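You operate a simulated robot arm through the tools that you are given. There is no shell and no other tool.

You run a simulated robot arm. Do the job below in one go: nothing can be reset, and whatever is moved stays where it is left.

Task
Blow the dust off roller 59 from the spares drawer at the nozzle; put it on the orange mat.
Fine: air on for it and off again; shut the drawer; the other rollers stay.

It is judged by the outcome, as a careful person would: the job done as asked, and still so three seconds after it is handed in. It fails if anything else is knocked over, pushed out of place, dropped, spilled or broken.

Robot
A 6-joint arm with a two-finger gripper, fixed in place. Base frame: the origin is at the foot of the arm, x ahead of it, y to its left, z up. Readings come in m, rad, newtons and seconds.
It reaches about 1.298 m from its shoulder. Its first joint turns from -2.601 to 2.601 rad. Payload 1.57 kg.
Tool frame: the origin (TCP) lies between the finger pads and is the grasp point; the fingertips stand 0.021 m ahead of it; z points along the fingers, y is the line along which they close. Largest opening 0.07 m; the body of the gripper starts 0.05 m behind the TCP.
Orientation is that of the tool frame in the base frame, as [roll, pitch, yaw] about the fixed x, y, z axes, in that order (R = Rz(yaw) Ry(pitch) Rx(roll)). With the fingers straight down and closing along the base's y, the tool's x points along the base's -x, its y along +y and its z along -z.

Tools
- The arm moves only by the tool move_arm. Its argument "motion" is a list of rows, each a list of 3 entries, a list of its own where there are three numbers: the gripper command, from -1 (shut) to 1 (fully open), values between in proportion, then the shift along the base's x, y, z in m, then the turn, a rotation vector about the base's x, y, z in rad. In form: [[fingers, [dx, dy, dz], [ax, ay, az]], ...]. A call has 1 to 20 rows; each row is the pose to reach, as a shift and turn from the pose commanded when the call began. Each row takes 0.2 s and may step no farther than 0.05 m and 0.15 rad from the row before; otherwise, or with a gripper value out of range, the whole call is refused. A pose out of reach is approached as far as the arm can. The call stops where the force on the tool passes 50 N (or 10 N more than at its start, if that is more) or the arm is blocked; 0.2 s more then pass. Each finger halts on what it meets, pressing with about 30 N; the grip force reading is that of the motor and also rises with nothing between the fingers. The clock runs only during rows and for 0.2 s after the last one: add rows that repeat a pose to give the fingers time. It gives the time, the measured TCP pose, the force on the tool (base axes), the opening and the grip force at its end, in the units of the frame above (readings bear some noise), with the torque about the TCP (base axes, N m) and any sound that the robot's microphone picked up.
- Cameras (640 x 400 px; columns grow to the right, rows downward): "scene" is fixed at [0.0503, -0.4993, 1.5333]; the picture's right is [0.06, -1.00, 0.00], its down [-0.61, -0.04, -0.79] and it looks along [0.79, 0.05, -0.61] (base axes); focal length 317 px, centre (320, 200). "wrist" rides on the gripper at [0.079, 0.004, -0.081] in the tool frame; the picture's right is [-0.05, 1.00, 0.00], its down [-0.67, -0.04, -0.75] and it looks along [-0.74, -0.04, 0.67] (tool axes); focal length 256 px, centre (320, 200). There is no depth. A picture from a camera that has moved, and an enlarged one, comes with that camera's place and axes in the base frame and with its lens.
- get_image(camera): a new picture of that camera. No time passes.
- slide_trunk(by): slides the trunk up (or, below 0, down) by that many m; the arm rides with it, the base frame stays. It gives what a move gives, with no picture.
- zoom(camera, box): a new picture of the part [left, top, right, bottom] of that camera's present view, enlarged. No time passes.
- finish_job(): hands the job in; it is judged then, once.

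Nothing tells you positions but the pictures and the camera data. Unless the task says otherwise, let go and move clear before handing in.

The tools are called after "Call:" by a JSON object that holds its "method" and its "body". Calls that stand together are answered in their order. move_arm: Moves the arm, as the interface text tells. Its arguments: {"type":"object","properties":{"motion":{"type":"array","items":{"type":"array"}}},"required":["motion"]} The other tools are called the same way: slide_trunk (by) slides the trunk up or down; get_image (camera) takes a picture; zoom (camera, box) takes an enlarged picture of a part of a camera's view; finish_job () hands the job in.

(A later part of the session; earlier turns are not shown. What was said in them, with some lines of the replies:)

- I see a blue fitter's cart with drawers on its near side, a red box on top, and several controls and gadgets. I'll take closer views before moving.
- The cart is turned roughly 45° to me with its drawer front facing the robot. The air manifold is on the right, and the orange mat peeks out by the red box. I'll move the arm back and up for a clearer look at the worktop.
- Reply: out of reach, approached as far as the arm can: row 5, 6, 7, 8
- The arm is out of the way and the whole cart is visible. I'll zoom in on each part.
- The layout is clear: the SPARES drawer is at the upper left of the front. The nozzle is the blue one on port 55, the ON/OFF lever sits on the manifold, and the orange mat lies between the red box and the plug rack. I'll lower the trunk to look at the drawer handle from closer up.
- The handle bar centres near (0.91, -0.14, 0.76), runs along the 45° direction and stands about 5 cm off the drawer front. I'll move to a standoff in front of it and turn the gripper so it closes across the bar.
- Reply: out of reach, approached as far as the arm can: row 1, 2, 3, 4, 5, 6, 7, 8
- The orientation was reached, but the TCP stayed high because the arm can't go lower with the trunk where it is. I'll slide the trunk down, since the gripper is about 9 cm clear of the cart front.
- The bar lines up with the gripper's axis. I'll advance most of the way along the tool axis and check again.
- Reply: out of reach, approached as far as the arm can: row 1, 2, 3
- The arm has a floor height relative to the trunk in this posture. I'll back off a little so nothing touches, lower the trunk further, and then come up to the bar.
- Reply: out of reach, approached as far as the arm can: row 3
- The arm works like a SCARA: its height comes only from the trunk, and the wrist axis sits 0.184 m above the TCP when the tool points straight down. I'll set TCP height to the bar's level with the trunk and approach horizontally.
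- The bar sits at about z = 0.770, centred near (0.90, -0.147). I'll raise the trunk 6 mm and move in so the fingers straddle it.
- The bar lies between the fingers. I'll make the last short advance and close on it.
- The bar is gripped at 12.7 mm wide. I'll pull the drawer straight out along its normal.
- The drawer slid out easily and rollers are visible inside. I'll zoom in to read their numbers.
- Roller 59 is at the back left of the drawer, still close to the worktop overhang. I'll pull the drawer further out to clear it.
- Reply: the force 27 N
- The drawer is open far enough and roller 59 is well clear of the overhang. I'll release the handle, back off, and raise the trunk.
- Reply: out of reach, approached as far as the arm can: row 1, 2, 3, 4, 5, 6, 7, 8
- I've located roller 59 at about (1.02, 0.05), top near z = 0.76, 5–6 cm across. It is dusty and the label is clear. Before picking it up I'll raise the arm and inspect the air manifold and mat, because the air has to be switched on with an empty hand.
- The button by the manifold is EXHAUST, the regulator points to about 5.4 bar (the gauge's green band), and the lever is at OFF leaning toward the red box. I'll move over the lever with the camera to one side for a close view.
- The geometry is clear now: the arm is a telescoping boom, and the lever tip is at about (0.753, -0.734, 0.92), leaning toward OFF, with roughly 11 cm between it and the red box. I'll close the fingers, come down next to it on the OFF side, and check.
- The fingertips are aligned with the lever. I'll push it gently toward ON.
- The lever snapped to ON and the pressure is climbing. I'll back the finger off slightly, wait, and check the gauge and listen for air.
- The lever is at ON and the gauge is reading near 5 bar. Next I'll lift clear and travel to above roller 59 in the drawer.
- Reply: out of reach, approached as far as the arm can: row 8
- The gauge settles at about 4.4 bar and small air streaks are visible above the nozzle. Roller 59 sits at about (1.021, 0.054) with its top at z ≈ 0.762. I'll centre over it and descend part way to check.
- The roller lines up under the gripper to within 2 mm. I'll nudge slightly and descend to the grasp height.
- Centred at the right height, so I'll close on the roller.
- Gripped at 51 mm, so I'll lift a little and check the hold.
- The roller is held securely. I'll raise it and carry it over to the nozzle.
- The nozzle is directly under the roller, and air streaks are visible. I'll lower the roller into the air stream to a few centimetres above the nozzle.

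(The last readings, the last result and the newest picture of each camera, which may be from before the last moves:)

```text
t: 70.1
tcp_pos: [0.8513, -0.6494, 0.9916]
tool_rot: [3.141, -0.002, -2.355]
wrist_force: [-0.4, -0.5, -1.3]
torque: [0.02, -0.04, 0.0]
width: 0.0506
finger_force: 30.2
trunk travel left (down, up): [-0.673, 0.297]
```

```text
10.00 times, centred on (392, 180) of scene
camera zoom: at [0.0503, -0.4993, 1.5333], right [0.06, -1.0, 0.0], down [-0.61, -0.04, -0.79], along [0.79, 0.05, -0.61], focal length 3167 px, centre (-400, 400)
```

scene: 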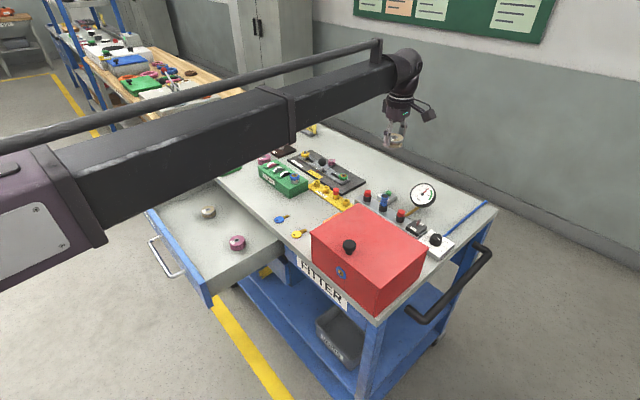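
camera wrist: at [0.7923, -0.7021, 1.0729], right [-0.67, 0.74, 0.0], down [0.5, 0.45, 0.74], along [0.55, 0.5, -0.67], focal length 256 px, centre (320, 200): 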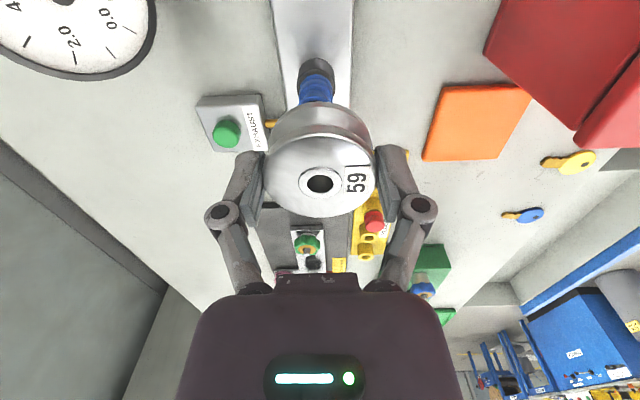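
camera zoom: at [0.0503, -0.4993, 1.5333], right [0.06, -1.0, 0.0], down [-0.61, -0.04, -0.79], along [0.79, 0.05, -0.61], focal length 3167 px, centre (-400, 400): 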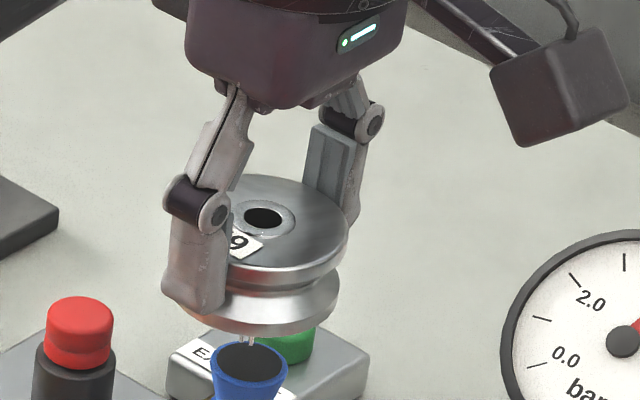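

The dust is gone and the roller is bright steel with 59 still readable. I'll lift it and carry it to the orange mat, turning the hand so the camera ends up away from the red box.

Call:
{"method": "slide_trunk", "body": {"by": 0.12}}

Call:
{"method": "move_arm", "body": {"motion": [[-1, [-0.005, 0.012, 0], [0, 0, -0.14]], [-1, [-0.01, 0.024, 0], [0, 0, -0.28]], [-1, [-0.015, 0.036, 0], [0, 0, -0.42]], [-1, [-0.02, 0.048, 0], [0, 0, -0.56]], [-1, [-0.025, 0.06, 0], [0, 0, -0.7]], [-1, [-0.03, 0.072, 0], [0, 0, -0.84]], [-1, [-0.035, 0.084, 0], [0, 0, -0.98]], [-1, [-0.04, 0.096, 0], [0, 0, -1.12]], [-1, [-0.045, 0.108, 0], [0, 0, -1.26]], [-1, [-0.05, 0.12, 0], [0, 0, -1.4]], [-1, [-0.055, 0.132, 0], [0, 0, -1.5]], [-1, [-0.055, 0.14, 0], [0, 0, -1.571]]]}}

Call:
{"method": "get_image", "body": {"camera": "wrist"}}

```text
t: 71.6
tcp_pos: [0.8526, -0.6513, 1.112]
tool_rot: [-3.141, -0.003, -2.354]
wrist_force: [0.4, 0.3, -2.3]
torque: [0.03, -0.01, 0.02]
width: 0.0507
finger_force: 29.8
trunk travel left (down, up): [-0.793, 0.177]
```

```text
t: 74.2
tcp_pos: [0.7975, -0.51, 1.1114]
tool_rot: [-3.139, -0.004, 2.355]
wrist_force: [-0.7, -0.3, -2.2]
torque: [-0.01, 0.01, 0.01]
width: 0.0506
finger_force: 30.3
trunk travel left (down, up): [-0.793, 0.177]
```

```text
taken
camera wrist: at [0.744, -0.4496, 1.193], right [0.74, 0.67, 0.0], down [0.45, -0.5, 0.74], along [0.5, -0.55, -0.67], focal length 256 px, centre (320, 200)
```

wrist: 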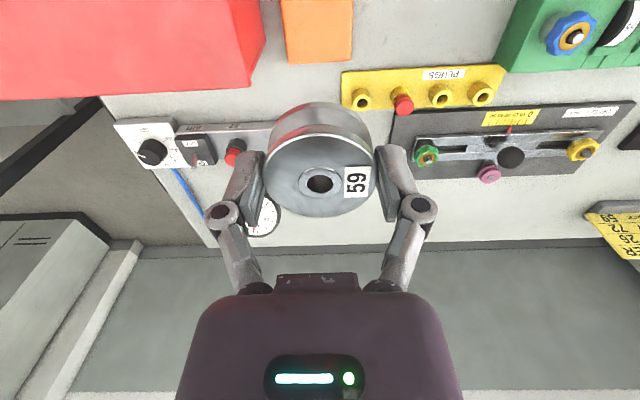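

Call:
{"method": "move_arm", "body": {"motion": [[-1, [0, 0, 0], [0, 0, -0.14]], [-1, [0, 0, 0], [0, 0, -0.28]], [-1, [0, 0, 0], [0, 0, -0.42]], [-1, [0, 0, 0], [0, 0, -0.56]], [-1, [0, 0, 0], [0, 0, -0.7]], [-1, [0, 0, 0], [0, 0, -0.84]], [-1, [0, 0, 0], [0, 0, -0.98]], [-1, [0, 0, 0], [0, 0, -1.12]], [-1, [0, 0, 0], [0, 0, -1.26]], [-1, [0, 0, 0], [0, 0, -1.4]], [-1, [0, 0, 0], [0, 0, -1.5]], [-1, [0, 0, 0], [0, 0, -1.571]]]}}

Call:
{"method": "get_image", "body": {"camera": "wrist"}}

Call:
{"method": "get_image", "body": {"camera": "scene"}}

```text
t: 76.8
tcp_pos: [0.796, -0.5116, 1.1115]
tool_rot: [-3.14, -0.003, 0.782]
wrist_force: [0.8, -0.3, -2.2]
torque: [-0.01, -0.02, 0.02]
width: 0.0508
finger_force: 30.0
trunk travel left (down, up): [-0.793, 0.177]
```

```text
taken
camera wrist: at [0.8552, -0.456, 1.193], right [0.67, -0.74, 0.0], down [-0.5, -0.45, 0.74], along [-0.55, -0.5, -0.67], focal length 256 px, centre (320, 200)
```

wrist: 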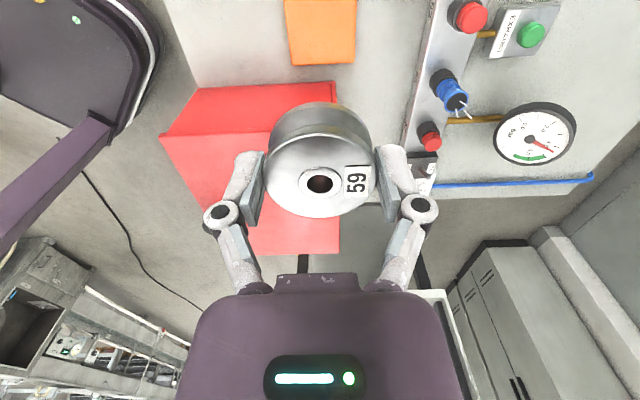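

```text
taken
```

scene: 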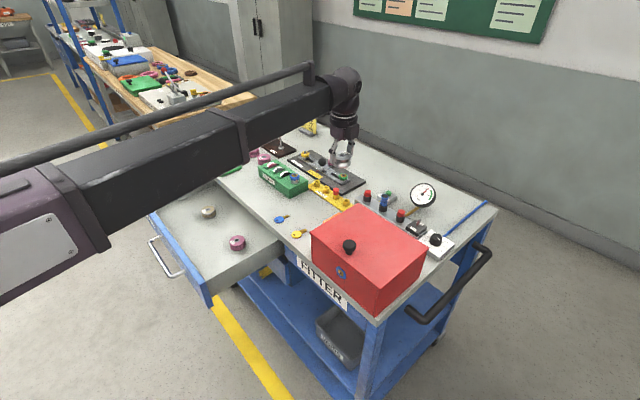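

Call:
{"method": "zoom", "body": {"camera": "wrist", "box": [200, 0, 440, 100]}}

```text
2.67 times, centred on (320, 50) of wrist
camera zoom: at [0.8552, -0.456, 1.193], right [0.67, -0.74, 0.0], down [-0.5, -0.45, 0.74], along [-0.55, -0.5, -0.67], focal length 683 px, centre (320, 600)
```

zoom: 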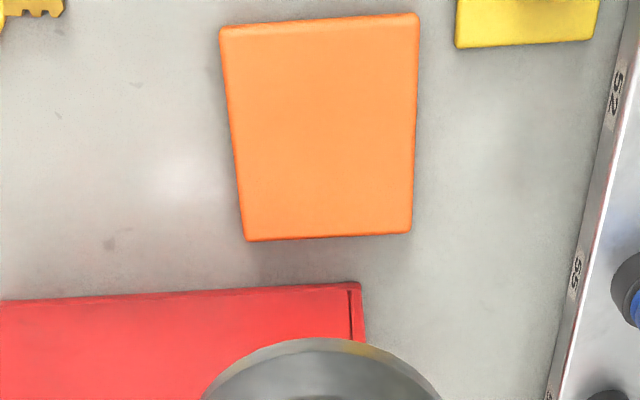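

The roller is centred over the mat. I'll lower it to just above the surface and check.

Call:
{"method": "slide_trunk", "body": {"by": -0.2}}

Call:
{"method": "get_image", "body": {"camera": "wrist"}}

Call:
{"method": "zoom", "body": {"camera": "scene", "box": [280, 150, 408, 230]}}

```text
t: 79.0
tcp_pos: [0.7961, -0.5095, 0.9128]
tool_rot: [-3.14, -0.003, 0.784]
wrist_force: [-1.0, 0.8, -2.1]
torque: [-0.01, 0.02, -0.01]
width: 0.051
finger_force: 29.2
trunk travel left (down, up): [-0.593, 0.377]
```

```text
taken
camera wrist: at [0.855, -0.4559, 0.9931], right [0.67, -0.74, 0.0], down [-0.5, -0.45, 0.74], along [-0.55, -0.5, -0.67], focal length 256 px, centre (320, 200)
```

wrist: 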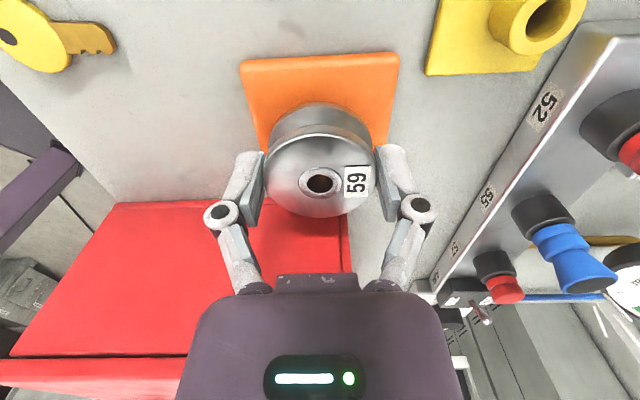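

```text
5.00 times, centred on (344, 190) of scene
camera zoom: at [0.0503, -0.4993, 1.5333], right [0.06, -1.0, 0.0], down [-0.61, -0.04, -0.79], along [0.79, 0.05, -0.61], focal length 1584 px, centre (200, 250)
```

zoom: 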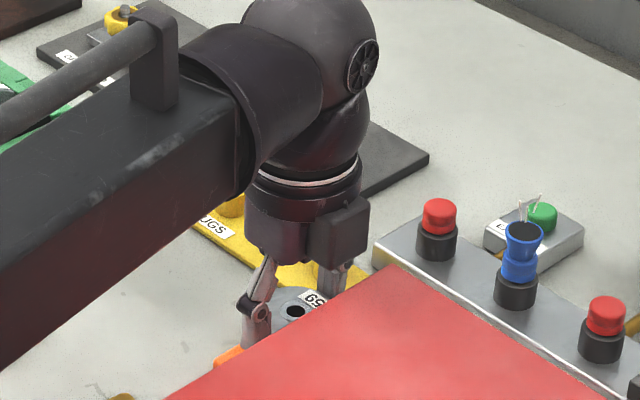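

Call:
{"method": "slide_trunk", "body": {"by": -0.019}}

Call:
{"method": "slide_trunk", "body": {"by": -0.003}}

Call:
{"method": "get_image", "body": {"camera": "wrist"}}

```text
t: 79.6
tcp_pos: [0.7966, -0.5098, 0.8931]
tool_rot: [-3.14, -0.004, 0.787]
wrist_force: [5.0, -4.4, 12.8]
torque: [-0.04, -0.06, 0.01]
width: 0.0508
finger_force: 29.7
trunk travel left (down, up): [-0.574, 0.396]
```

```text
t: 80.2
tcp_pos: [0.7958, -0.5107, 0.8927]
tool_rot: [3.139, -0.005, 0.787]
wrist_force: [17.4, -11.0, 41.8]
torque: [-0.19, -0.18, 0.03]
width: 0.051
finger_force: 30.1
trunk travel left (down, up): [-0.571, 0.399]
```

```text
taken
camera wrist: at [0.8543, -0.4556, 0.9739], right [0.67, -0.74, 0.0], down [-0.5, -0.45, 0.74], along [-0.55, -0.5, -0.67], focal length 256 px, centre (320, 200)
```

wrist: 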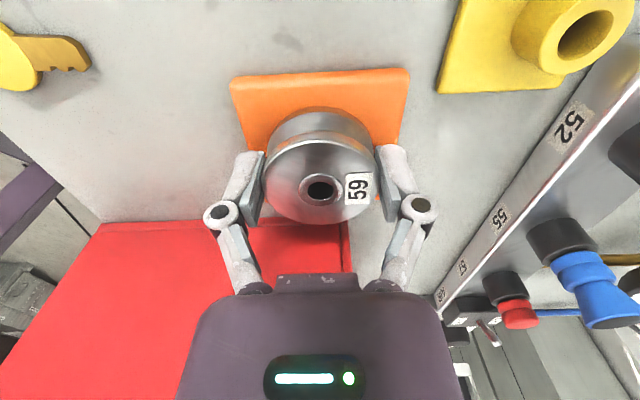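

It is touching the mat with more force than needed. I'll ease up 3 mm to relieve the load, then open gently.

Call:
{"method": "slide_trunk", "body": {"by": 0.003}}

Call:
{"method": "move_arm", "body": {"motion": [[0.5, [0, 0, 0], [0, 0, 0]], [0.62, [0, 0, 0], [0, 0, 0]], [0.75, [0, 0, 0], [0, 0, 0]], [0.85, [0, 0, 0], [0, 0, 0]], [0.85, [0, 0, 0], [0, 0, 0]]]}}

Call:
{"method": "get_image", "body": {"camera": "wrist"}}

```text
t: 80.7
tcp_pos: [0.795, -0.5102, 0.893]
tool_rot: [-3.139, -0.002, 0.784]
wrist_force: [2.6, -0.7, 6.3]
torque: [-0.12, -0.2, -0.02]
width: 0.0506
finger_force: 29.8
trunk travel left (down, up): [-0.574, 0.396]
```

```text
t: 81.9
tcp_pos: [0.7964, -0.5108, 0.8925]
tool_rot: [-3.141, -0.004, 0.787]
wrist_force: [1.6, -0.2, -0.5]
torque: [0.0, 0.03, 0.01]
width: 0.0645
finger_force: 0.1
trunk travel left (down, up): [-0.574, 0.396]
```

```text
taken
camera wrist: at [0.8549, -0.4558, 0.9742], right [0.67, -0.74, 0.0], down [-0.5, -0.45, 0.74], along [-0.55, -0.5, -0.67], focal length 256 px, centre (320, 200)
```

wrist: 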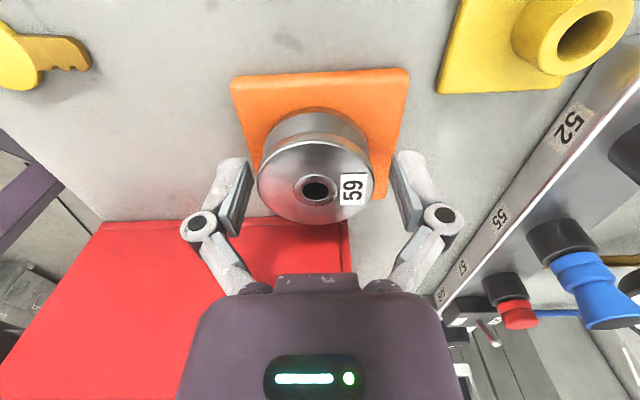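

Released: the roller rests on the mat with both fingers clear. I'll rise straight up and look.

Call:
{"method": "slide_trunk", "body": {"by": 0.05}}

Call:
{"method": "get_image", "body": {"camera": "wrist"}}

Call:
{"method": "slide_trunk", "body": {"by": 0.17}}

Call:
{"method": "get_image", "body": {"camera": "wrist"}}

Call:
{"method": "get_image", "body": {"camera": "scene"}}

```text
t: 82.8
tcp_pos: [0.7969, -0.5096, 0.9424]
tool_rot: [3.141, -0.004, 0.786]
wrist_force: [-0.5, 0.0, 0.2]
torque: [-0.01, 0.01, 0.04]
width: 0.0649
finger_force: 0.1
trunk travel left (down, up): [-0.624, 0.346]
```

```text
taken
camera wrist: at [0.855, -0.4559, 1.0241], right [0.67, -0.74, 0.0], down [-0.5, -0.45, 0.74], along [-0.55, -0.5, -0.67], focal length 256 px, centre (320, 200)
```

wrist: 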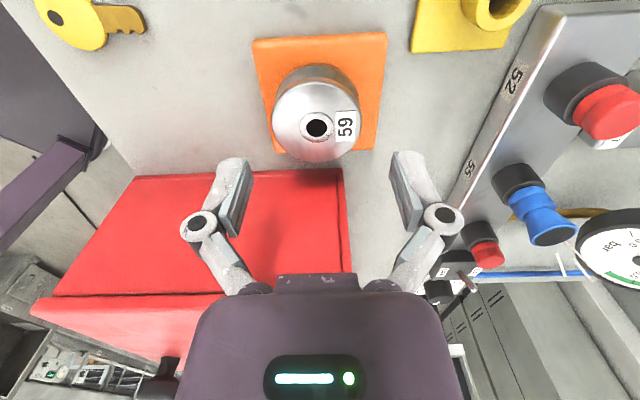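

```text
t: 84.7
tcp_pos: [0.797, -0.51, 1.1122]
tool_rot: [-3.14, -0.004, 0.788]
wrist_force: [-0.5, -1.2, 0.5]
torque: [0.01, -0.01, -0.02]
width: 0.0647
finger_force: 0.1
trunk travel left (down, up): [-0.794, 0.176]
```

```text
taken
camera wrist: at [0.855, -0.4559, 1.1941], right [0.67, -0.74, 0.0], down [-0.5, -0.45, 0.74], along [-0.55, -0.5, -0.67], focal length 256 px, centre (320, 200)
```

wrist: 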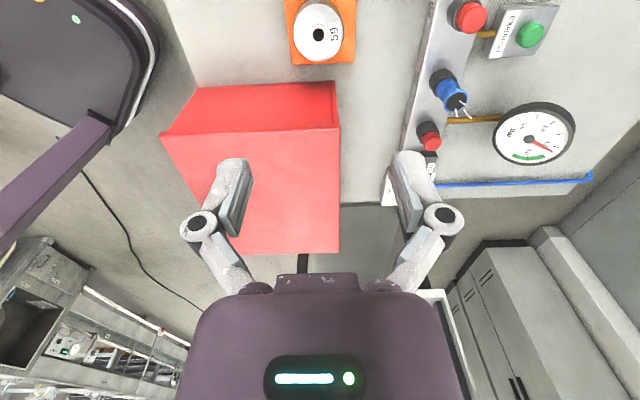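

```text
taken
```

scene: 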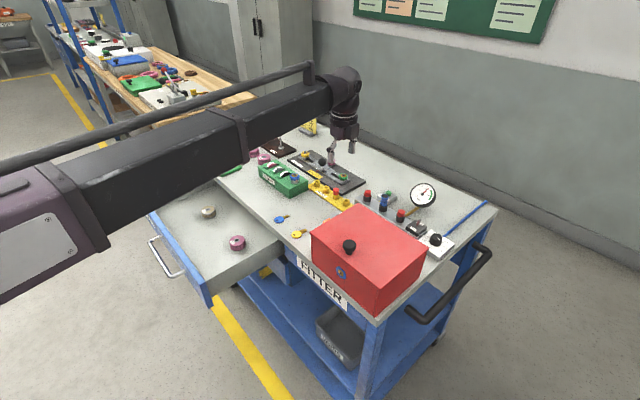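

The roller is sitting squarely on the mat. Next is air off: with fingers closed, I'll go over to the far (ON) side of the lever.

Call:
{"method": "move_arm", "body": {"motion": [[-1, [-0.001, -0.044, 0], [0, 0, 0]], [-1, [-0.002, -0.088, 0], [0, 0, 0]], [-1, [-0.003, -0.132, 0], [0, 0, 0]], [-1, [-0.004, -0.176, 0], [0, 0, 0]], [-1, [-0.005, -0.22, 0], [0, 0, 0]], [-1, [-0.0054, -0.2654, 0], [0, 0, 0]], [-1, [-0.0054, -0.2654, 0], [0, 0, 0]]]}}

Call:
{"method": "slide_trunk", "body": {"by": -0.13}}

Call:
{"method": "get_image", "body": {"camera": "wrist"}}

Call:
{"method": "get_image", "body": {"camera": "scene"}}

```text
t: 86.3
tcp_pos: [0.7895, -0.7766, 1.1135]
tool_rot: [3.14, 0.0, 0.787]
wrist_force: [0.0, 0.0, 0.7]
torque: [0.01, 0.02, -0.02]
width: 0.0
finger_force: 28.6
trunk travel left (down, up): [-0.794, 0.176]
```

```text
t: 87.9
tcp_pos: [0.7896, -0.7775, 0.983]
tool_rot: [-3.14, -0.004, 0.786]
wrist_force: [-0.2, -0.3, 0.3]
torque: [-0.02, 0.02, -0.01]
width: 0.0002
finger_force: 28.5
trunk travel left (down, up): [-0.664, 0.306]
```

```text
taken
camera wrist: at [0.8487, -0.7218, 1.0643], right [0.67, -0.74, 0.0], down [-0.5, -0.45, 0.74], along [-0.55, -0.5, -0.67], focal length 256 px, centre (320, 200)
```

wrist: 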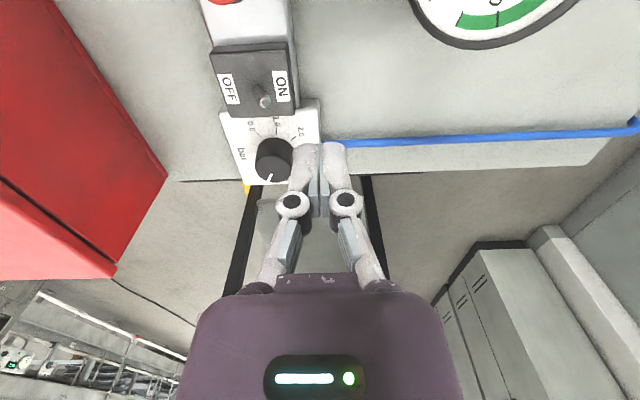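

```text
taken
```

scene: 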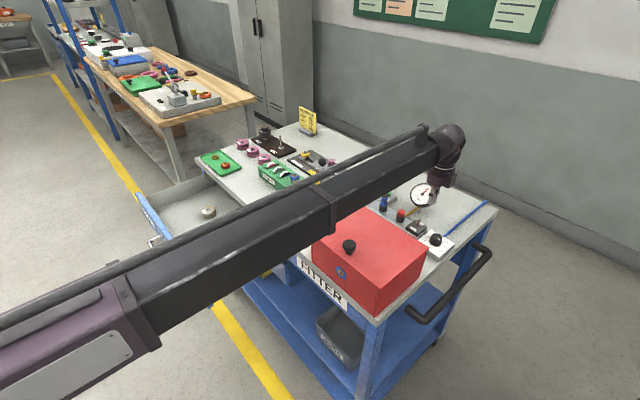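

Call:
{"method": "zoom", "body": {"camera": "wrist", "box": [190, 20, 350, 120]}}

```text
4.00 times, centred on (270, 70) of wrist
camera zoom: at [0.8487, -0.7218, 1.0643], right [0.67, -0.74, 0.0], down [-0.5, -0.45, 0.74], along [-0.55, -0.5, -0.67], focal length 1024 px, centre (520, 720)
```

zoom: 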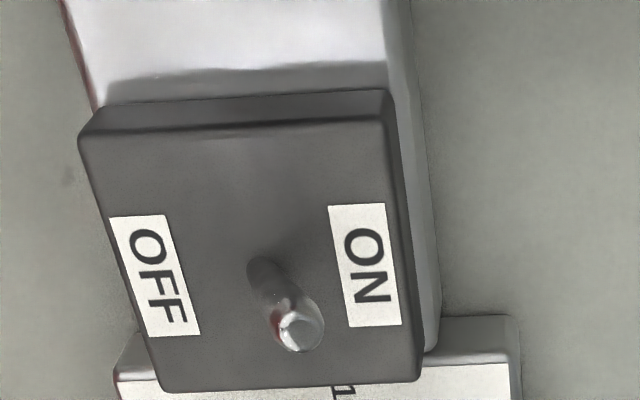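

The lever tip is at about a 1.5 cm offset, leaning to ON. I'll line up with it, lower beside it, and push it toward OFF.

Call:
{"method": "move_arm", "body": {"motion": [[-1, [0.005, 0.005, 0], [0, 0, 0]]]}}

Call:
{"method": "slide_trunk", "body": {"by": -0.055}}

Call:
{"method": "get_image", "body": {"camera": "wrist"}}

```text
t: 88.3
tcp_pos: [0.7945, -0.7706, 0.9826]
tool_rot: [-3.14, -0.004, 0.787]
wrist_force: [-0.5, 0.0, 0.9]
torque: [0.0, 0.01, 0.02]
width: 0.0
finger_force: 28.7
trunk travel left (down, up): [-0.664, 0.306]
```

```text
t: 89.2
tcp_pos: [0.7942, -0.7704, 0.9275]
tool_rot: [-3.14, -0.003, 0.787]
wrist_force: [1.0, 0.3, 0.0]
torque: [0.0, 0.01, -0.02]
width: 0.0
finger_force: 28.4
trunk travel left (down, up): [-0.609, 0.361]
```

```text
taken
camera wrist: at [0.8538, -0.7162, 1.0093], right [0.67, -0.74, 0.0], down [-0.5, -0.45, 0.74], along [-0.55, -0.5, -0.67], focal length 256 px, centre (320, 200)
```

wrist: 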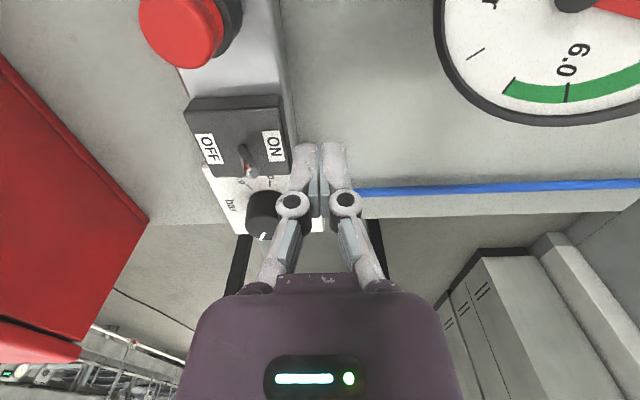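

Call:
{"method": "move_arm", "body": {"motion": [[-1, [-0.005, 0.005, 0], [0, 0, 0]], [-1, [-0.01, 0.01, 0], [0, 0, 0]], [-1, [-0.015, 0.015, 0], [0, 0, 0]], [-1, [-0.02, 0.02, 0], [0, 0, 0]], [-1, [-0.025, 0.025, 0], [0, 0, 0]], [-1, [-0.0285, 0.0285, 0], [0, 0, 0]]]}}

Call:
{"method": "get_image", "body": {"camera": "wrist"}}

```text
t: 90.7
tcp_pos: [0.7716, -0.7461, 0.9286]
tool_rot: [3.133, -0.002, 0.786]
wrist_force: [30.1, -30.4, 26.1]
torque: [-0.37, -0.21, 0.11]
width: 0.0
finger_force: 29.0
trunk travel left (down, up): [-0.609, 0.361]
```

```text
taken
camera wrist: at [0.8291, -0.6908, 1.0091], right [0.67, -0.74, 0.01], down [-0.5, -0.44, 0.74], along [-0.55, -0.5, -0.67], focal length 256 px, centre (320, 200)
```

wrist: 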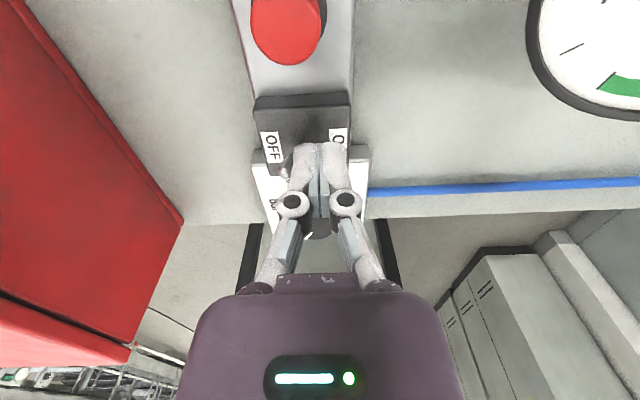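

There's resistance, so I'll back off a little and see where the lever is.

Call:
{"method": "move_arm", "body": {"motion": [[-1, [0.008, -0.008, 0], [0, 0, 0]], [-1, [0.018, -0.018, 0], [0, 0, 0]], [-1, [0.025, -0.025, 0], [0, 0, 0]]]}}

Call:
{"method": "get_image", "body": {"camera": "wrist"}}

Call:
{"method": "zoom", "body": {"camera": "wrist", "box": [170, 70, 330, 220]}}

```text
t: 91.5
tcp_pos: [0.7916, -0.7659, 0.9288]
tool_rot: [-3.139, -0.002, 0.784]
wrist_force: [0.5, -0.9, 0.1]
torque: [-0.03, 0.02, 0.01]
width: 0.0003
finger_force: 28.9
trunk travel left (down, up): [-0.609, 0.361]
```

```text
taken
camera wrist: at [0.8496, -0.7119, 1.0089], right [0.67, -0.74, 0.0], down [-0.5, -0.45, 0.74], along [-0.55, -0.5, -0.67], focal length 256 px, centre (320, 200)
```

wrist: 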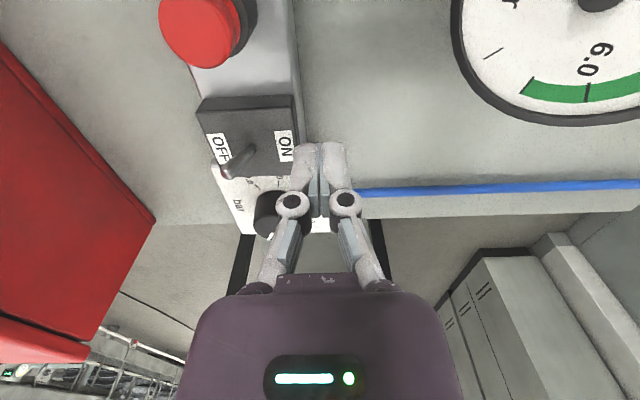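

```text
2.67 times, centred on (250, 145) of wrist
camera zoom: at [0.8496, -0.7119, 1.0089], right [0.67, -0.74, 0.0], down [-0.5, -0.45, 0.74], along [-0.55, -0.5, -0.67], focal length 683 px, centre (507, 347)
```

zoom: 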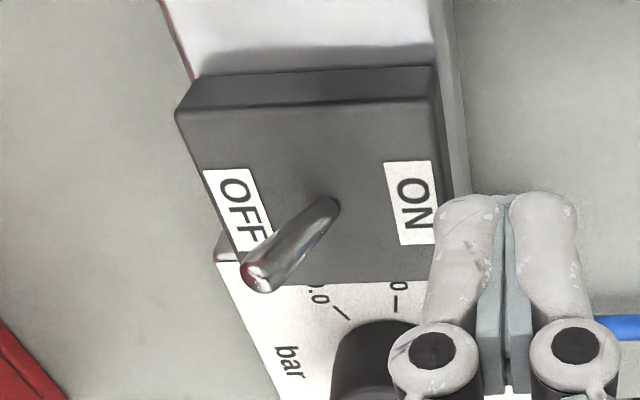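

The lever is back at OFF. I'll lift clear and confirm the pressure falls.

Call:
{"method": "move_arm", "body": {"motion": [[-1, [0.006, -0.006, 0], [0, 0, 0]], [-1, [0.006, -0.006, 0], [0, 0, 0]]]}}

Call:
{"method": "slide_trunk", "body": {"by": 0.22}}

Call:
{"method": "get_image", "body": {"camera": "wrist"}}

Call:
{"method": "zoom", "body": {"camera": "scene", "box": [340, 160, 468, 250]}}

```text
t: 92.0
tcp_pos: [0.7975, -0.7738, 0.9272]
tool_rot: [-3.141, -0.004, 0.788]
wrist_force: [-0.1, 0.1, -1.2]
torque: [-0.01, -0.04, -0.01]
width: 0.0
finger_force: 28.8
trunk travel left (down, up): [-0.609, 0.361]
```

```text
t: 94.4
tcp_pos: [0.7967, -0.7731, 1.1476]
tool_rot: [-3.141, -0.004, 0.788]
wrist_force: [1.1, 1.2, 0.0]
torque: [0.03, 0.02, 0.0]
width: 0.0
finger_force: 28.9
trunk travel left (down, up): [-0.829, 0.141]
```

```text
taken
camera wrist: at [0.8563, -0.7183, 1.2291], right [0.67, -0.74, 0.0], down [-0.5, -0.45, 0.74], along [-0.55, -0.5, -0.67], focal length 256 px, centre (320, 200)
```

wrist: 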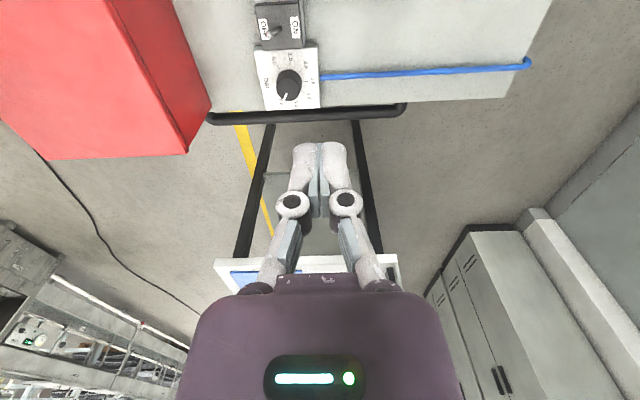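

```text
4.44 times, centred on (404, 205) of scene
camera zoom: at [0.0503, -0.4993, 1.5333], right [0.06, -1.0, 0.0], down [-0.61, -0.04, -0.79], along [0.79, 0.05, -0.61], focal length 1408 px, centre (-53, 178)
```

zoom: 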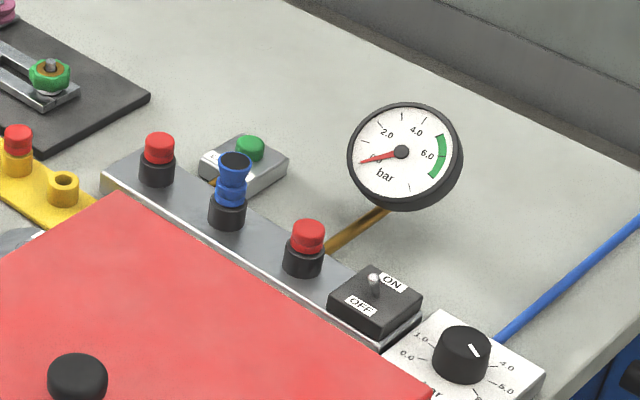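

The air is off, the gauge is at 0, and the nozzle has stopped. Now I'll go back to the drawer handle to shut it, returning to the same standoff and hand orientation I used before.

Call:
{"method": "move_arm", "body": {"motion": [[-1, [-0.006, 0.04, 0], [0, 0, 0.143]], [-1, [-0.012, 0.08, 0], [0, 0, 0.286]], [-1, [-0.018, 0.12, 0], [0, 0, 0.428]], [-1, [-0.024, 0.16, 0], [0, 0, 0.571]], [-1, [-0.03, 0.2, 0], [0, 0, 0.714]], [-1, [-0.036, 0.24, 0], [0, 0, 0.857]], [-1, [-0.042, 0.28, 0], [0, 0, 1.0]], [-1, [-0.048, 0.32, 0], [0, 0, 1.142]], [-1, [-0.054, 0.36, 0], [0, 0, 1.285]], [-1, [-0.06, 0.4, 0], [0, 0, 1.428]], [-1, [-0.066, 0.44, 0], [0, 0, 1.571]]]}}

Call:
{"method": "move_arm", "body": {"motion": [[-0.5, [-0.006, 0.04, 0], [0, 0, 0.143]], [0, [-0.012, 0.08, 0], [0, 0, 0.286]], [0.43, [-0.018, 0.12, 0], [0, 0, 0.428]], [0.43, [-0.024, 0.16, 0], [0, 0, 0.571]], [0.43, [-0.03, 0.2, 0], [0, 0, 0.714]], [0.43, [-0.036, 0.24, 0], [0, 0, 0.857]], [0.43, [-0.042, 0.28, 0], [0, 0, 1.0]], [0.43, [-0.048, 0.32, 0], [0, 0, 1.142]], [0.43, [-0.054, 0.36, 0], [0, 0, 1.285]], [0.43, [-0.06, 0.4, 0], [0, 0, 1.428]], [0.43, [-0.067, 0.437, 0], [0, 0, 1.568]]]}}

Call:
{"method": "get_image", "body": {"camera": "scene"}}

```text
t: 96.8
tcp_pos: [0.7312, -0.3337, 1.1482]
tool_rot: [-3.139, -0.002, 2.359]
wrist_force: [0.1, -0.8, 0.6]
torque: [-0.01, -0.01, 0.03]
width: 0.0
finger_force: 28.5
trunk travel left (down, up): [-0.829, 0.141]
```

```text
t: 99.2
tcp_pos: [0.664, 0.1046, 1.1493]
tool_rot: [-3.141, -0.003, -2.356]
wrist_force: [-0.4, -0.4, 0.2]
torque: [0.04, 0.02, 0.01]
width: 0.0503
finger_force: 0.1
trunk travel left (down, up): [-0.829, 0.141]
```

```text
taken
```

scene: 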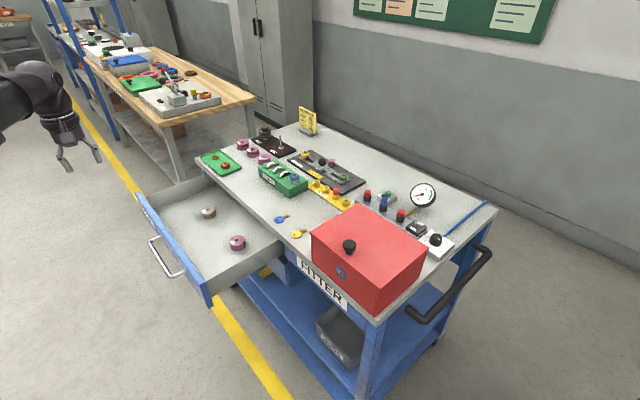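

Call:
{"method": "move_arm", "body": {"motion": [[0.43, [-0.002, 0.002, 0.0], [-0.0928, -0.0928, 0]], [0.43, [-0.004, 0.004, 0], [-0.1856, -0.1856, 0]], [0.43, [-0.006, 0.006, 0.0], [-0.2784, -0.2784, 0]], [0.43, [-0.008, 0.008, 0.0], [-0.3712, -0.3712, 0]], [0.43, [-0.01, 0.01, 0.0], [-0.464, -0.464, 0]], [0.43, [-0.012, 0.012, 0], [-0.5568, -0.5568, 0]], [0.43, [-0.014, 0.014, 0.0], [-0.6496, -0.6496, 0]], [0.43, [-0.014, 0.014, 0], [-0.7404, -0.7404, 0]]]}}

Call:
{"method": "slide_trunk", "body": {"by": -0.4}}

Call:
{"method": "get_image", "body": {"camera": "wrist"}}

Call:
{"method": "get_image", "body": {"camera": "scene"}}

```text
t: 101.0
tcp_pos: [0.6513, 0.1192, 1.2415]
tool_rot: [-2.091, -0.001, -2.359]
wrist_force: [-0.1, 0.7, 0.3]
torque: [0.03, 0.01, -0.01]
width: 0.0501
finger_force: 0.0
out of reach, approached as far as the arm can: row 2, 3, 4, 5, 6, 7, 8
trunk travel left (down, up): [-0.829, 0.141]
```

```text
t: 104.8
tcp_pos: [0.6514, 0.1187, 0.8412]
tool_rot: [-2.094, 0.001, -2.36]
wrist_force: [-0.5, -0.6, -0.1]
torque: [0.03, 0.0, -0.04]
width: 0.0501
finger_force: 0.0
trunk travel left (down, up): [-0.429, 0.541]
```

```text
taken
camera wrist: at [0.5444, 0.1162, 0.8778], right [-0.31, 0.39, -0.86], down [0.03, 0.91, 0.4], along [0.95, 0.1, -0.3], focal length 256 px, centre (320, 200)
```

wrist: 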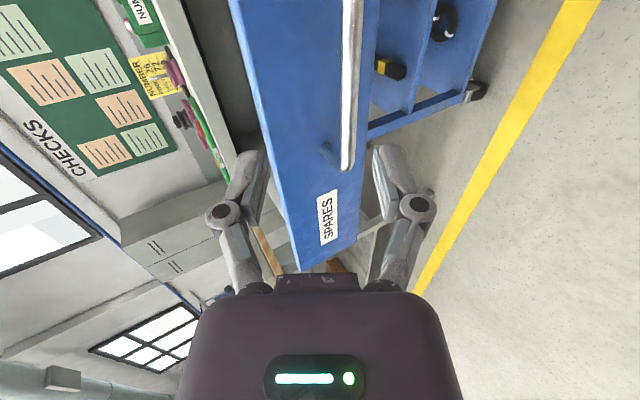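

```text
taken
```

scene: 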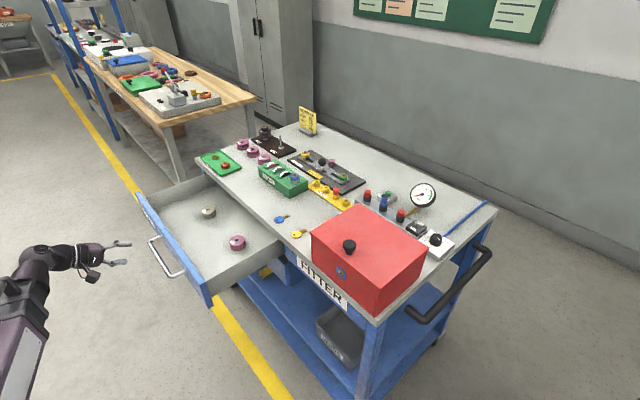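

Call:
{"method": "slide_trunk", "body": {"by": -0.0725}}

Call:
{"method": "move_arm", "body": {"motion": [[0.43, [0.015, -0.015, 0], [0, 0, 0]], [0.43, [0.03, -0.03, 0], [0, 0, 0]], [0.43, [0.045, -0.045, 0], [0, 0, 0]], [0.43, [0.058, -0.058, 0], [0, 0, 0]]]}}

Call:
{"method": "get_image", "body": {"camera": "wrist"}}

Call:
{"method": "zoom", "body": {"camera": "scene", "box": [100, 200, 228, 290]}}

```text
t: 105.9
tcp_pos: [0.6516, 0.1184, 0.7677]
tool_rot: [-2.095, 0.001, -2.36]
wrist_force: [0.2, -0.8, 0.6]
torque: [0.01, 0.0, -0.02]
width: 0.0499
finger_force: 0.0
trunk travel left (down, up): [-0.357, 0.613]
```

```text
t: 106.9
tcp_pos: [0.7087, 0.0602, 0.7687]
tool_rot: [-2.093, 0.001, -2.359]
wrist_force: [-0.1, 0.3, 0.1]
torque: [-0.02, -0.02, 0.0]
width: 0.05
finger_force: 0.0
trunk travel left (down, up): [-0.357, 0.613]
```

```text
taken
camera wrist: at [0.6018, 0.058, 0.8053], right [-0.31, 0.39, -0.86], down [0.03, 0.91, 0.4], along [0.95, 0.1, -0.3], focal length 256 px, centre (320, 200)
```

wrist: 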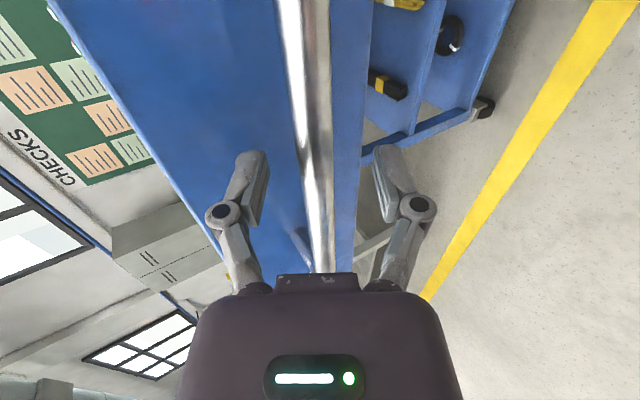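

```text
4.44 times, centred on (164, 245) of scene
camera zoom: at [0.0503, -0.4993, 1.5333], right [0.06, -1.0, 0.0], down [-0.61, -0.04, -0.79], along [0.79, 0.05, -0.61], focal length 1408 px, centre (1013, 0)
```

zoom: 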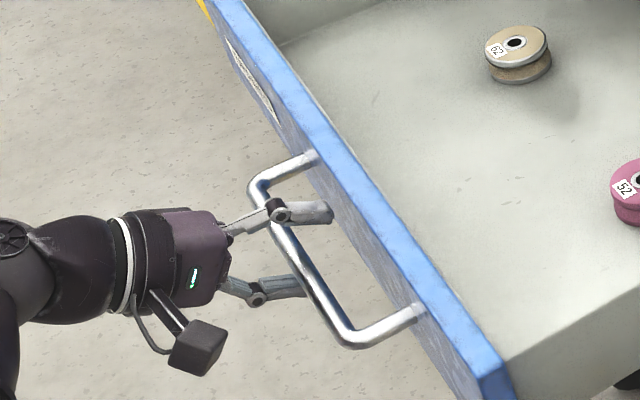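

Call:
{"method": "move_arm", "body": {"motion": [[0, [0, 0, 0], [0, 0, 0]], [-0.6, [0, 0, 0], [0, 0, 0]], [-1, [0, 0, 0], [0, 0, 0]], [-1, [0, 0, 0], [0, 0, 0]], [-1, [0.003, -0.003, 0], [0, 0, 0]], [-1, [0.008, -0.008, 0], [0, 0, 0]], [-1, [0.015, -0.015, 0], [0, 0, 0]], [-1, [0.024, -0.024, 0], [0, 0, 0]], [-1, [0.034, -0.034, 0], [0, 0, 0]], [-1, [0.044, -0.044, 0], [0, 0, 0]], [-1, [0.054, -0.054, 0], [0, 0, 0]], [-1, [0.064, -0.064, 0], [0, 0, 0]], [-1, [0.074, -0.074, 0], [0, 0, 0]], [-1, [0.084, -0.084, 0], [0, 0, 0]], [-1, [0.094, -0.094, 0], [0, 0, 0]], [-1, [0.103, -0.103, 0], [0, 0, 0]], [-1, [0.11, -0.11, 0], [0, 0, 0]], [-1, [0.115, -0.115, 0], [0, 0, 0]], [-1, [0.118, -0.118, 0], [0, 0, 0]], [-1, [0.12, -0.12, 0], [0, 0, 0]]]}}

Call:
{"method": "get_image", "body": {"camera": "scene"}}

```text
t: 111.1
tcp_pos: [0.8298, -0.0605, 0.7697]
tool_rot: [-2.095, 0.0, -2.361]
wrist_force: [2.3, 3.0, 17.9]
torque: [0.16, -0.04, 0.51]
width: 0.0129
finger_force: 31.9
trunk travel left (down, up): [-0.357, 0.613]
```

```text
taken
```

scene: 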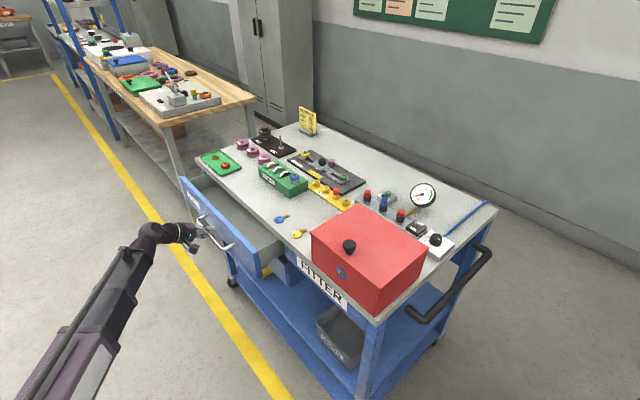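

Call:
{"method": "move_arm", "body": {"motion": [[-1, [0.003, -0.003, 0], [0, 0, 0]], [-1, [0.009, -0.009, 0], [0, 0, 0]], [-1, [0.017, -0.017, 0], [0, 0, 0]], [-1, [0.026, -0.026, 0], [0, 0, 0]], [-1, [0.035, -0.035, 0], [0, 0, 0]], [-1, [0.044, -0.044, 0], [0, 0, 0]], [-1, [0.052, -0.052, 0], [0, 0, 0]], [-1, [0.059, -0.059, 0], [0, 0, 0]], [-1, [0.065, -0.065, 0], [0, 0, 0]], [-1, [0.069, -0.069, 0], [0, 0, 0]], [-1, [0.072, -0.072, 0], [0, 0, 0]], [-1, [0.074, -0.074, 0], [0, 0, 0]]]}}

Call:
{"method": "get_image", "body": {"camera": "scene"}}

Call:
{"method": "zoom", "body": {"camera": "scene", "box": [190, 165, 318, 265]}}

```text
t: 113.7
tcp_pos: [0.9028, -0.1336, 0.7688]
tool_rot: [-2.094, 0.0, -2.358]
wrist_force: [-3.0, -7.6, 9.0]
torque: [-0.2, 0.23, -0.18]
width: 0.013
finger_force: 32.3
trunk travel left (down, up): [-0.357, 0.613]
```

```text
taken
```

scene: 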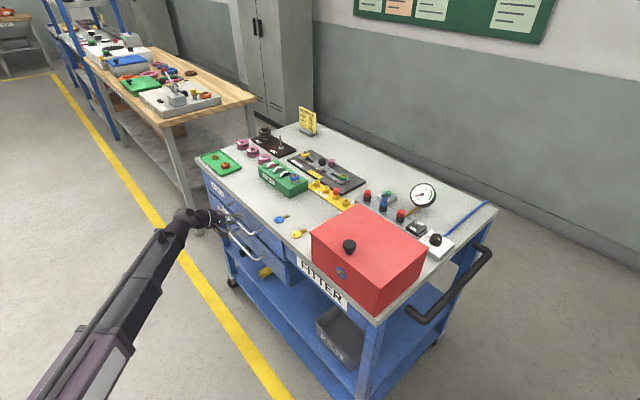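

```text
4.00 times, centred on (254, 215) of scene
camera zoom: at [0.0503, -0.4993, 1.5333], right [0.06, -1.0, 0.0], down [-0.61, -0.04, -0.79], along [0.79, 0.05, -0.61], focal length 1267 px, centre (584, 140)
```

zoom: 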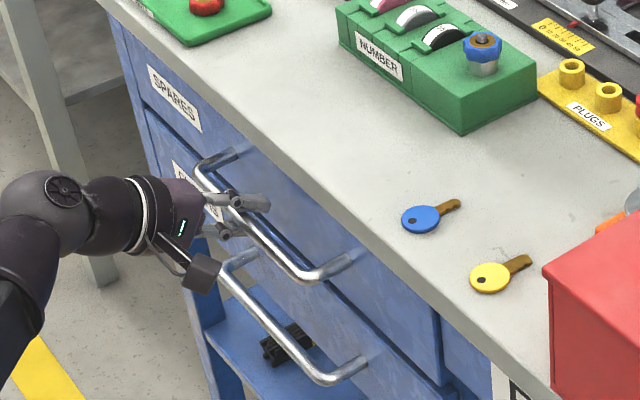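

Almost closed, so I'll push the last few millimetres and watch the force.

Call:
{"method": "move_arm", "body": {"motion": [[-1, [0.0015, -0.0015, 0], [0, 0, 0]], [-1, [0.003, -0.003, 0], [0, 0, 0]], [-1, [0.0045, -0.0045, 0], [0, 0, 0]], [-1, [0.006, -0.006, 0], [0, 0, 0]]]}}

Call:
{"method": "zoom", "body": {"camera": "scene", "box": [190, 165, 318, 265]}}

Call:
{"method": "get_image", "body": {"camera": "wrist"}}

```text
t: 114.7
tcp_pos: [0.9085, -0.1389, 0.7656]
tool_rot: [-2.099, 0.002, -2.361]
wrist_force: [-25.9, 18.4, -36.3]
torque: [-0.33, -0.25, 0.3]
width: 0.0145
finger_force: 32.3
trunk travel left (down, up): [-0.357, 0.613]
```

```text
4.00 times, centred on (254, 215) of scene
camera zoom: at [0.0503, -0.4993, 1.5333], right [0.06, -1.0, 0.0], down [-0.61, -0.04, -0.79], along [0.79, 0.05, -0.61], focal length 1267 px, centre (584, 140)
```

zoom: 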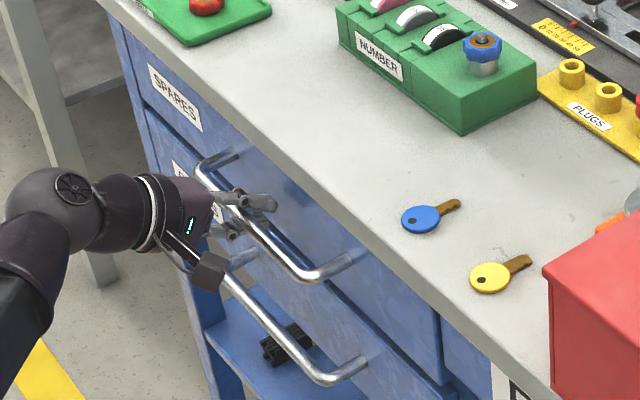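

```text
taken
camera wrist: at [0.802, -0.1404, 0.8029], right [-0.32, 0.4, -0.86], down [0.03, 0.91, 0.41], along [0.95, 0.1, -0.3], focal length 256 px, centre (320, 200)
```

wrist: 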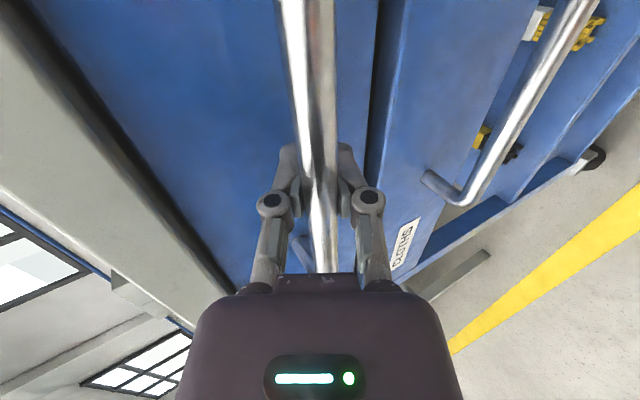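

The drawer is against its stop at the closed position. I'll ease off the push, release the handle, and back away.

Call:
{"method": "move_arm", "body": {"motion": [[-1, [-0.003, 0.003, 0], [0, 0, 0]], [-0.5, [-0.004, 0.004, 0], [0, 0, 0]], [0.0, [-0.004, 0.004, 0], [0, 0, 0]], [0.43, [-0.004, 0.004, 0], [0, 0, 0]], [0.43, [-0.004, 0.004, 0], [0, 0, 0]], [0.43, [-0.014, 0.014, 0], [0, 0, 0]], [0.43, [-0.03, 0.03, 0], [0, 0, 0]], [0.43, [-0.05, 0.05, 0], [0, 0, 0]], [0.43, [-0.08, 0.08, 0], [0, 0, 0]], [0.43, [-0.11, 0.11, 0], [0, 0, 0]]]}}

Call:
{"method": "get_image", "body": {"camera": "scene"}}

Call:
{"method": "get_image", "body": {"camera": "wrist"}}

Call:
{"method": "zoom", "body": {"camera": "scene", "box": [190, 165, 318, 265]}}

```text
t: 116.9
tcp_pos: [0.7984, -0.0295, 0.7674]
tool_rot: [-2.096, 0.0, -2.36]
wrist_force: [-0.7, 0.7, 0.0]
torque: [0.0, -0.04, -0.02]
width: 0.0501
finger_force: 0.1
trunk travel left (down, up): [-0.357, 0.613]
```

```text
taken
```

scene: 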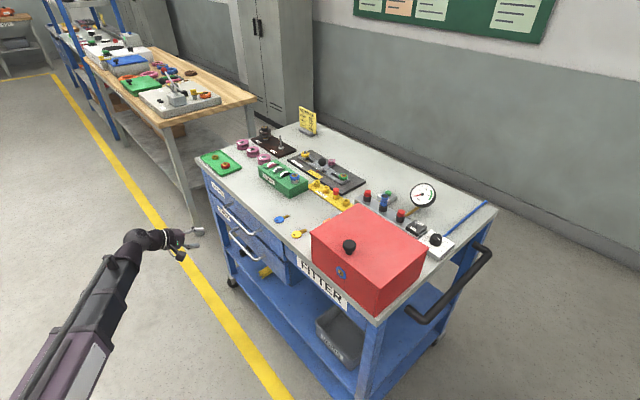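

```text
taken
camera wrist: at [0.6914, -0.0329, 0.8051], right [-0.32, 0.39, -0.86], down [0.03, 0.91, 0.4], along [0.95, 0.1, -0.3], focal length 256 px, centre (320, 200)
```

wrist: 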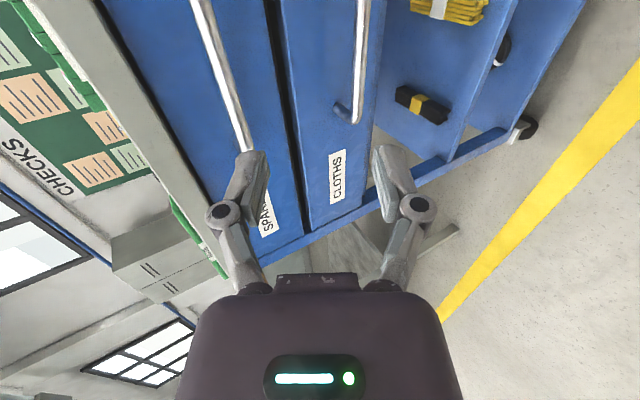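

```text
4.00 times, centred on (254, 215) of scene
camera zoom: at [0.0503, -0.4993, 1.5333], right [0.06, -1.0, 0.0], down [-0.61, -0.04, -0.79], along [0.79, 0.05, -0.61], focal length 1267 px, centre (584, 140)
```

zoom: 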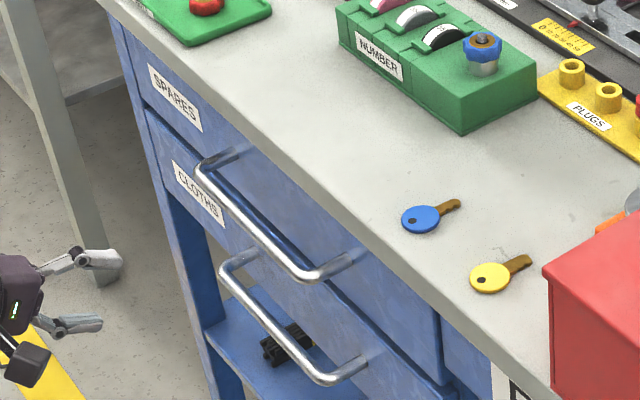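

Call:
{"method": "zoom", "body": {"camera": "scene", "box": [200, 170, 360, 270]}}

Call:
{"method": "zoom", "body": {"camera": "scene", "box": [195, 100, 355, 200]}}

Call:
{"method": "zoom", "body": {"camera": "scene", "box": [350, 175, 462, 245]}}

```text
4.00 times, centred on (280, 220) of scene
camera zoom: at [0.0503, -0.4993, 1.5333], right [0.06, -1.0, 0.0], down [-0.61, -0.04, -0.79], along [0.79, 0.05, -0.61], focal length 1267 px, centre (480, 120)
```

zoom: 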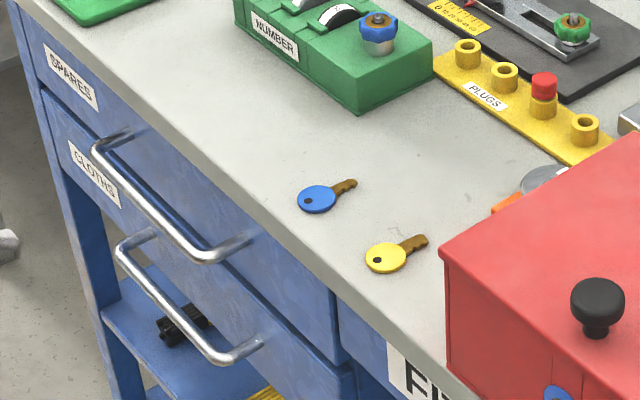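

```text
4.00 times, centred on (275, 150) of scene
camera zoom: at [0.0503, -0.4993, 1.5333], right [0.06, -1.0, 0.0], down [-0.61, -0.04, -0.79], along [0.79, 0.05, -0.61], focal length 1267 px, centre (500, 400)
```

zoom: 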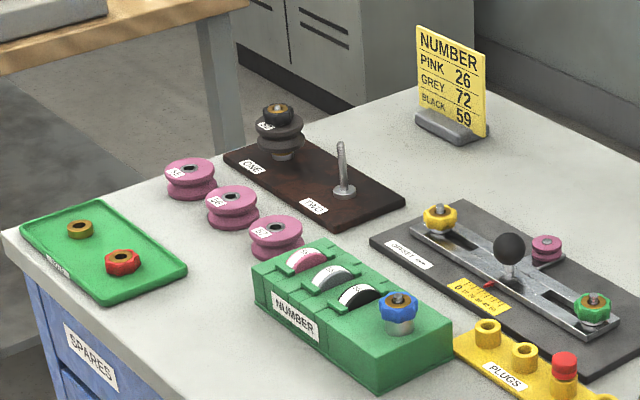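

```text
5.71 times, centred on (406, 210) of scene
camera zoom: at [0.0503, -0.4993, 1.5333], right [0.06, -1.0, 0.0], down [-0.61, -0.04, -0.79], along [0.79, 0.05, -0.61], focal length 1810 px, centre (-171, 143)
```

zoom: 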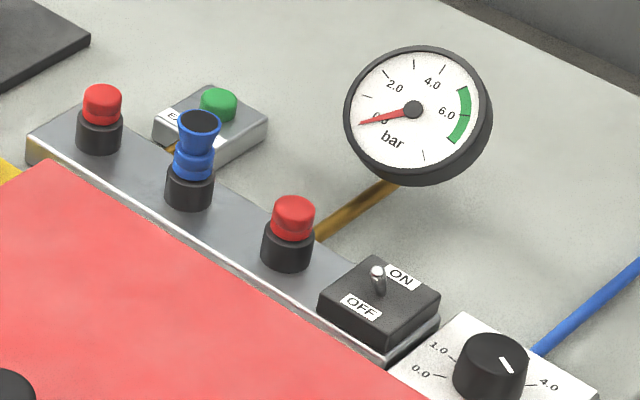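

Call:
{"method": "zoom", "body": {"camera": "scene", "box": [312, 195, 360, 225]}}

Call:
{"method": "slide_trunk", "body": {"by": 0.4}}

Call:
{"method": "get_image", "body": {"camera": "scene"}}

```text
13.33 times, centred on (336, 210) of scene
camera zoom: at [0.0503, -0.4993, 1.5333], right [0.06, -1.0, 0.0], down [-0.61, -0.04, -0.79], along [0.79, 0.05, -0.61], focal length 4223 px, centre (107, 67)
```

zoom: 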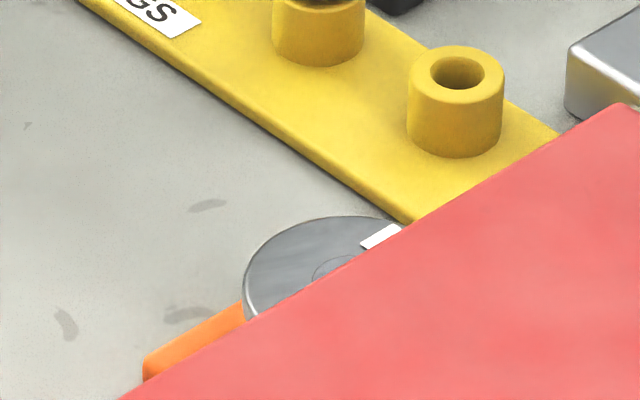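

```text
t: 120.7
tcp_pos: [0.8006, -0.03, 1.1679]
tool_rot: [-2.096, 0.0, -2.359]
wrist_force: [0.0, -0.4, 0.4]
torque: [0.01, -0.05, -0.01]
width: 0.0503
finger_force: 0.0
trunk travel left (down, up): [-0.757, 0.213]
```

```text
taken
```

scene: 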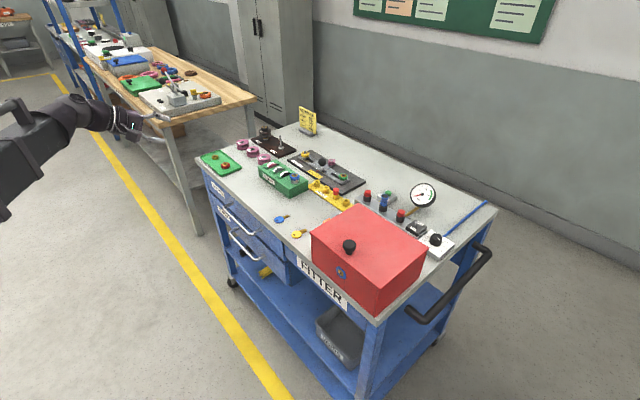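

Clean roller 59 is on the orange mat and the lever is OFF with the gauge at zero. The SPARES drawer is shut, the other rollers and items look as they were, and the arm is clear, so I'm handing in.

Call:
{"method": "finish_job", "body": {}}

```text
The job is handed in.
```

Roller 59 is clean and sitting on the orange mat. I held it over the blue nozzle with the air at about 4.4 bar until the dust was gone and bare steel showed.

- **Air:** I switched it on before picking up the roller, and off again once the roller was on the mat. The lever is back at OFF and the gauge reads 0.
- **Regulator:** I left it as I found it, although 4.4 bar is just below the gauge's green band.
- **Drawer:** The spares drawer is shut, with its handle where it was at the start. Rollers 62 and 52 were still in place while it was open, but I couldn't see inside once it was closed.
- **Everything else:** Nothing else on the cart looks moved or knocked over, and the arm is clear of it.
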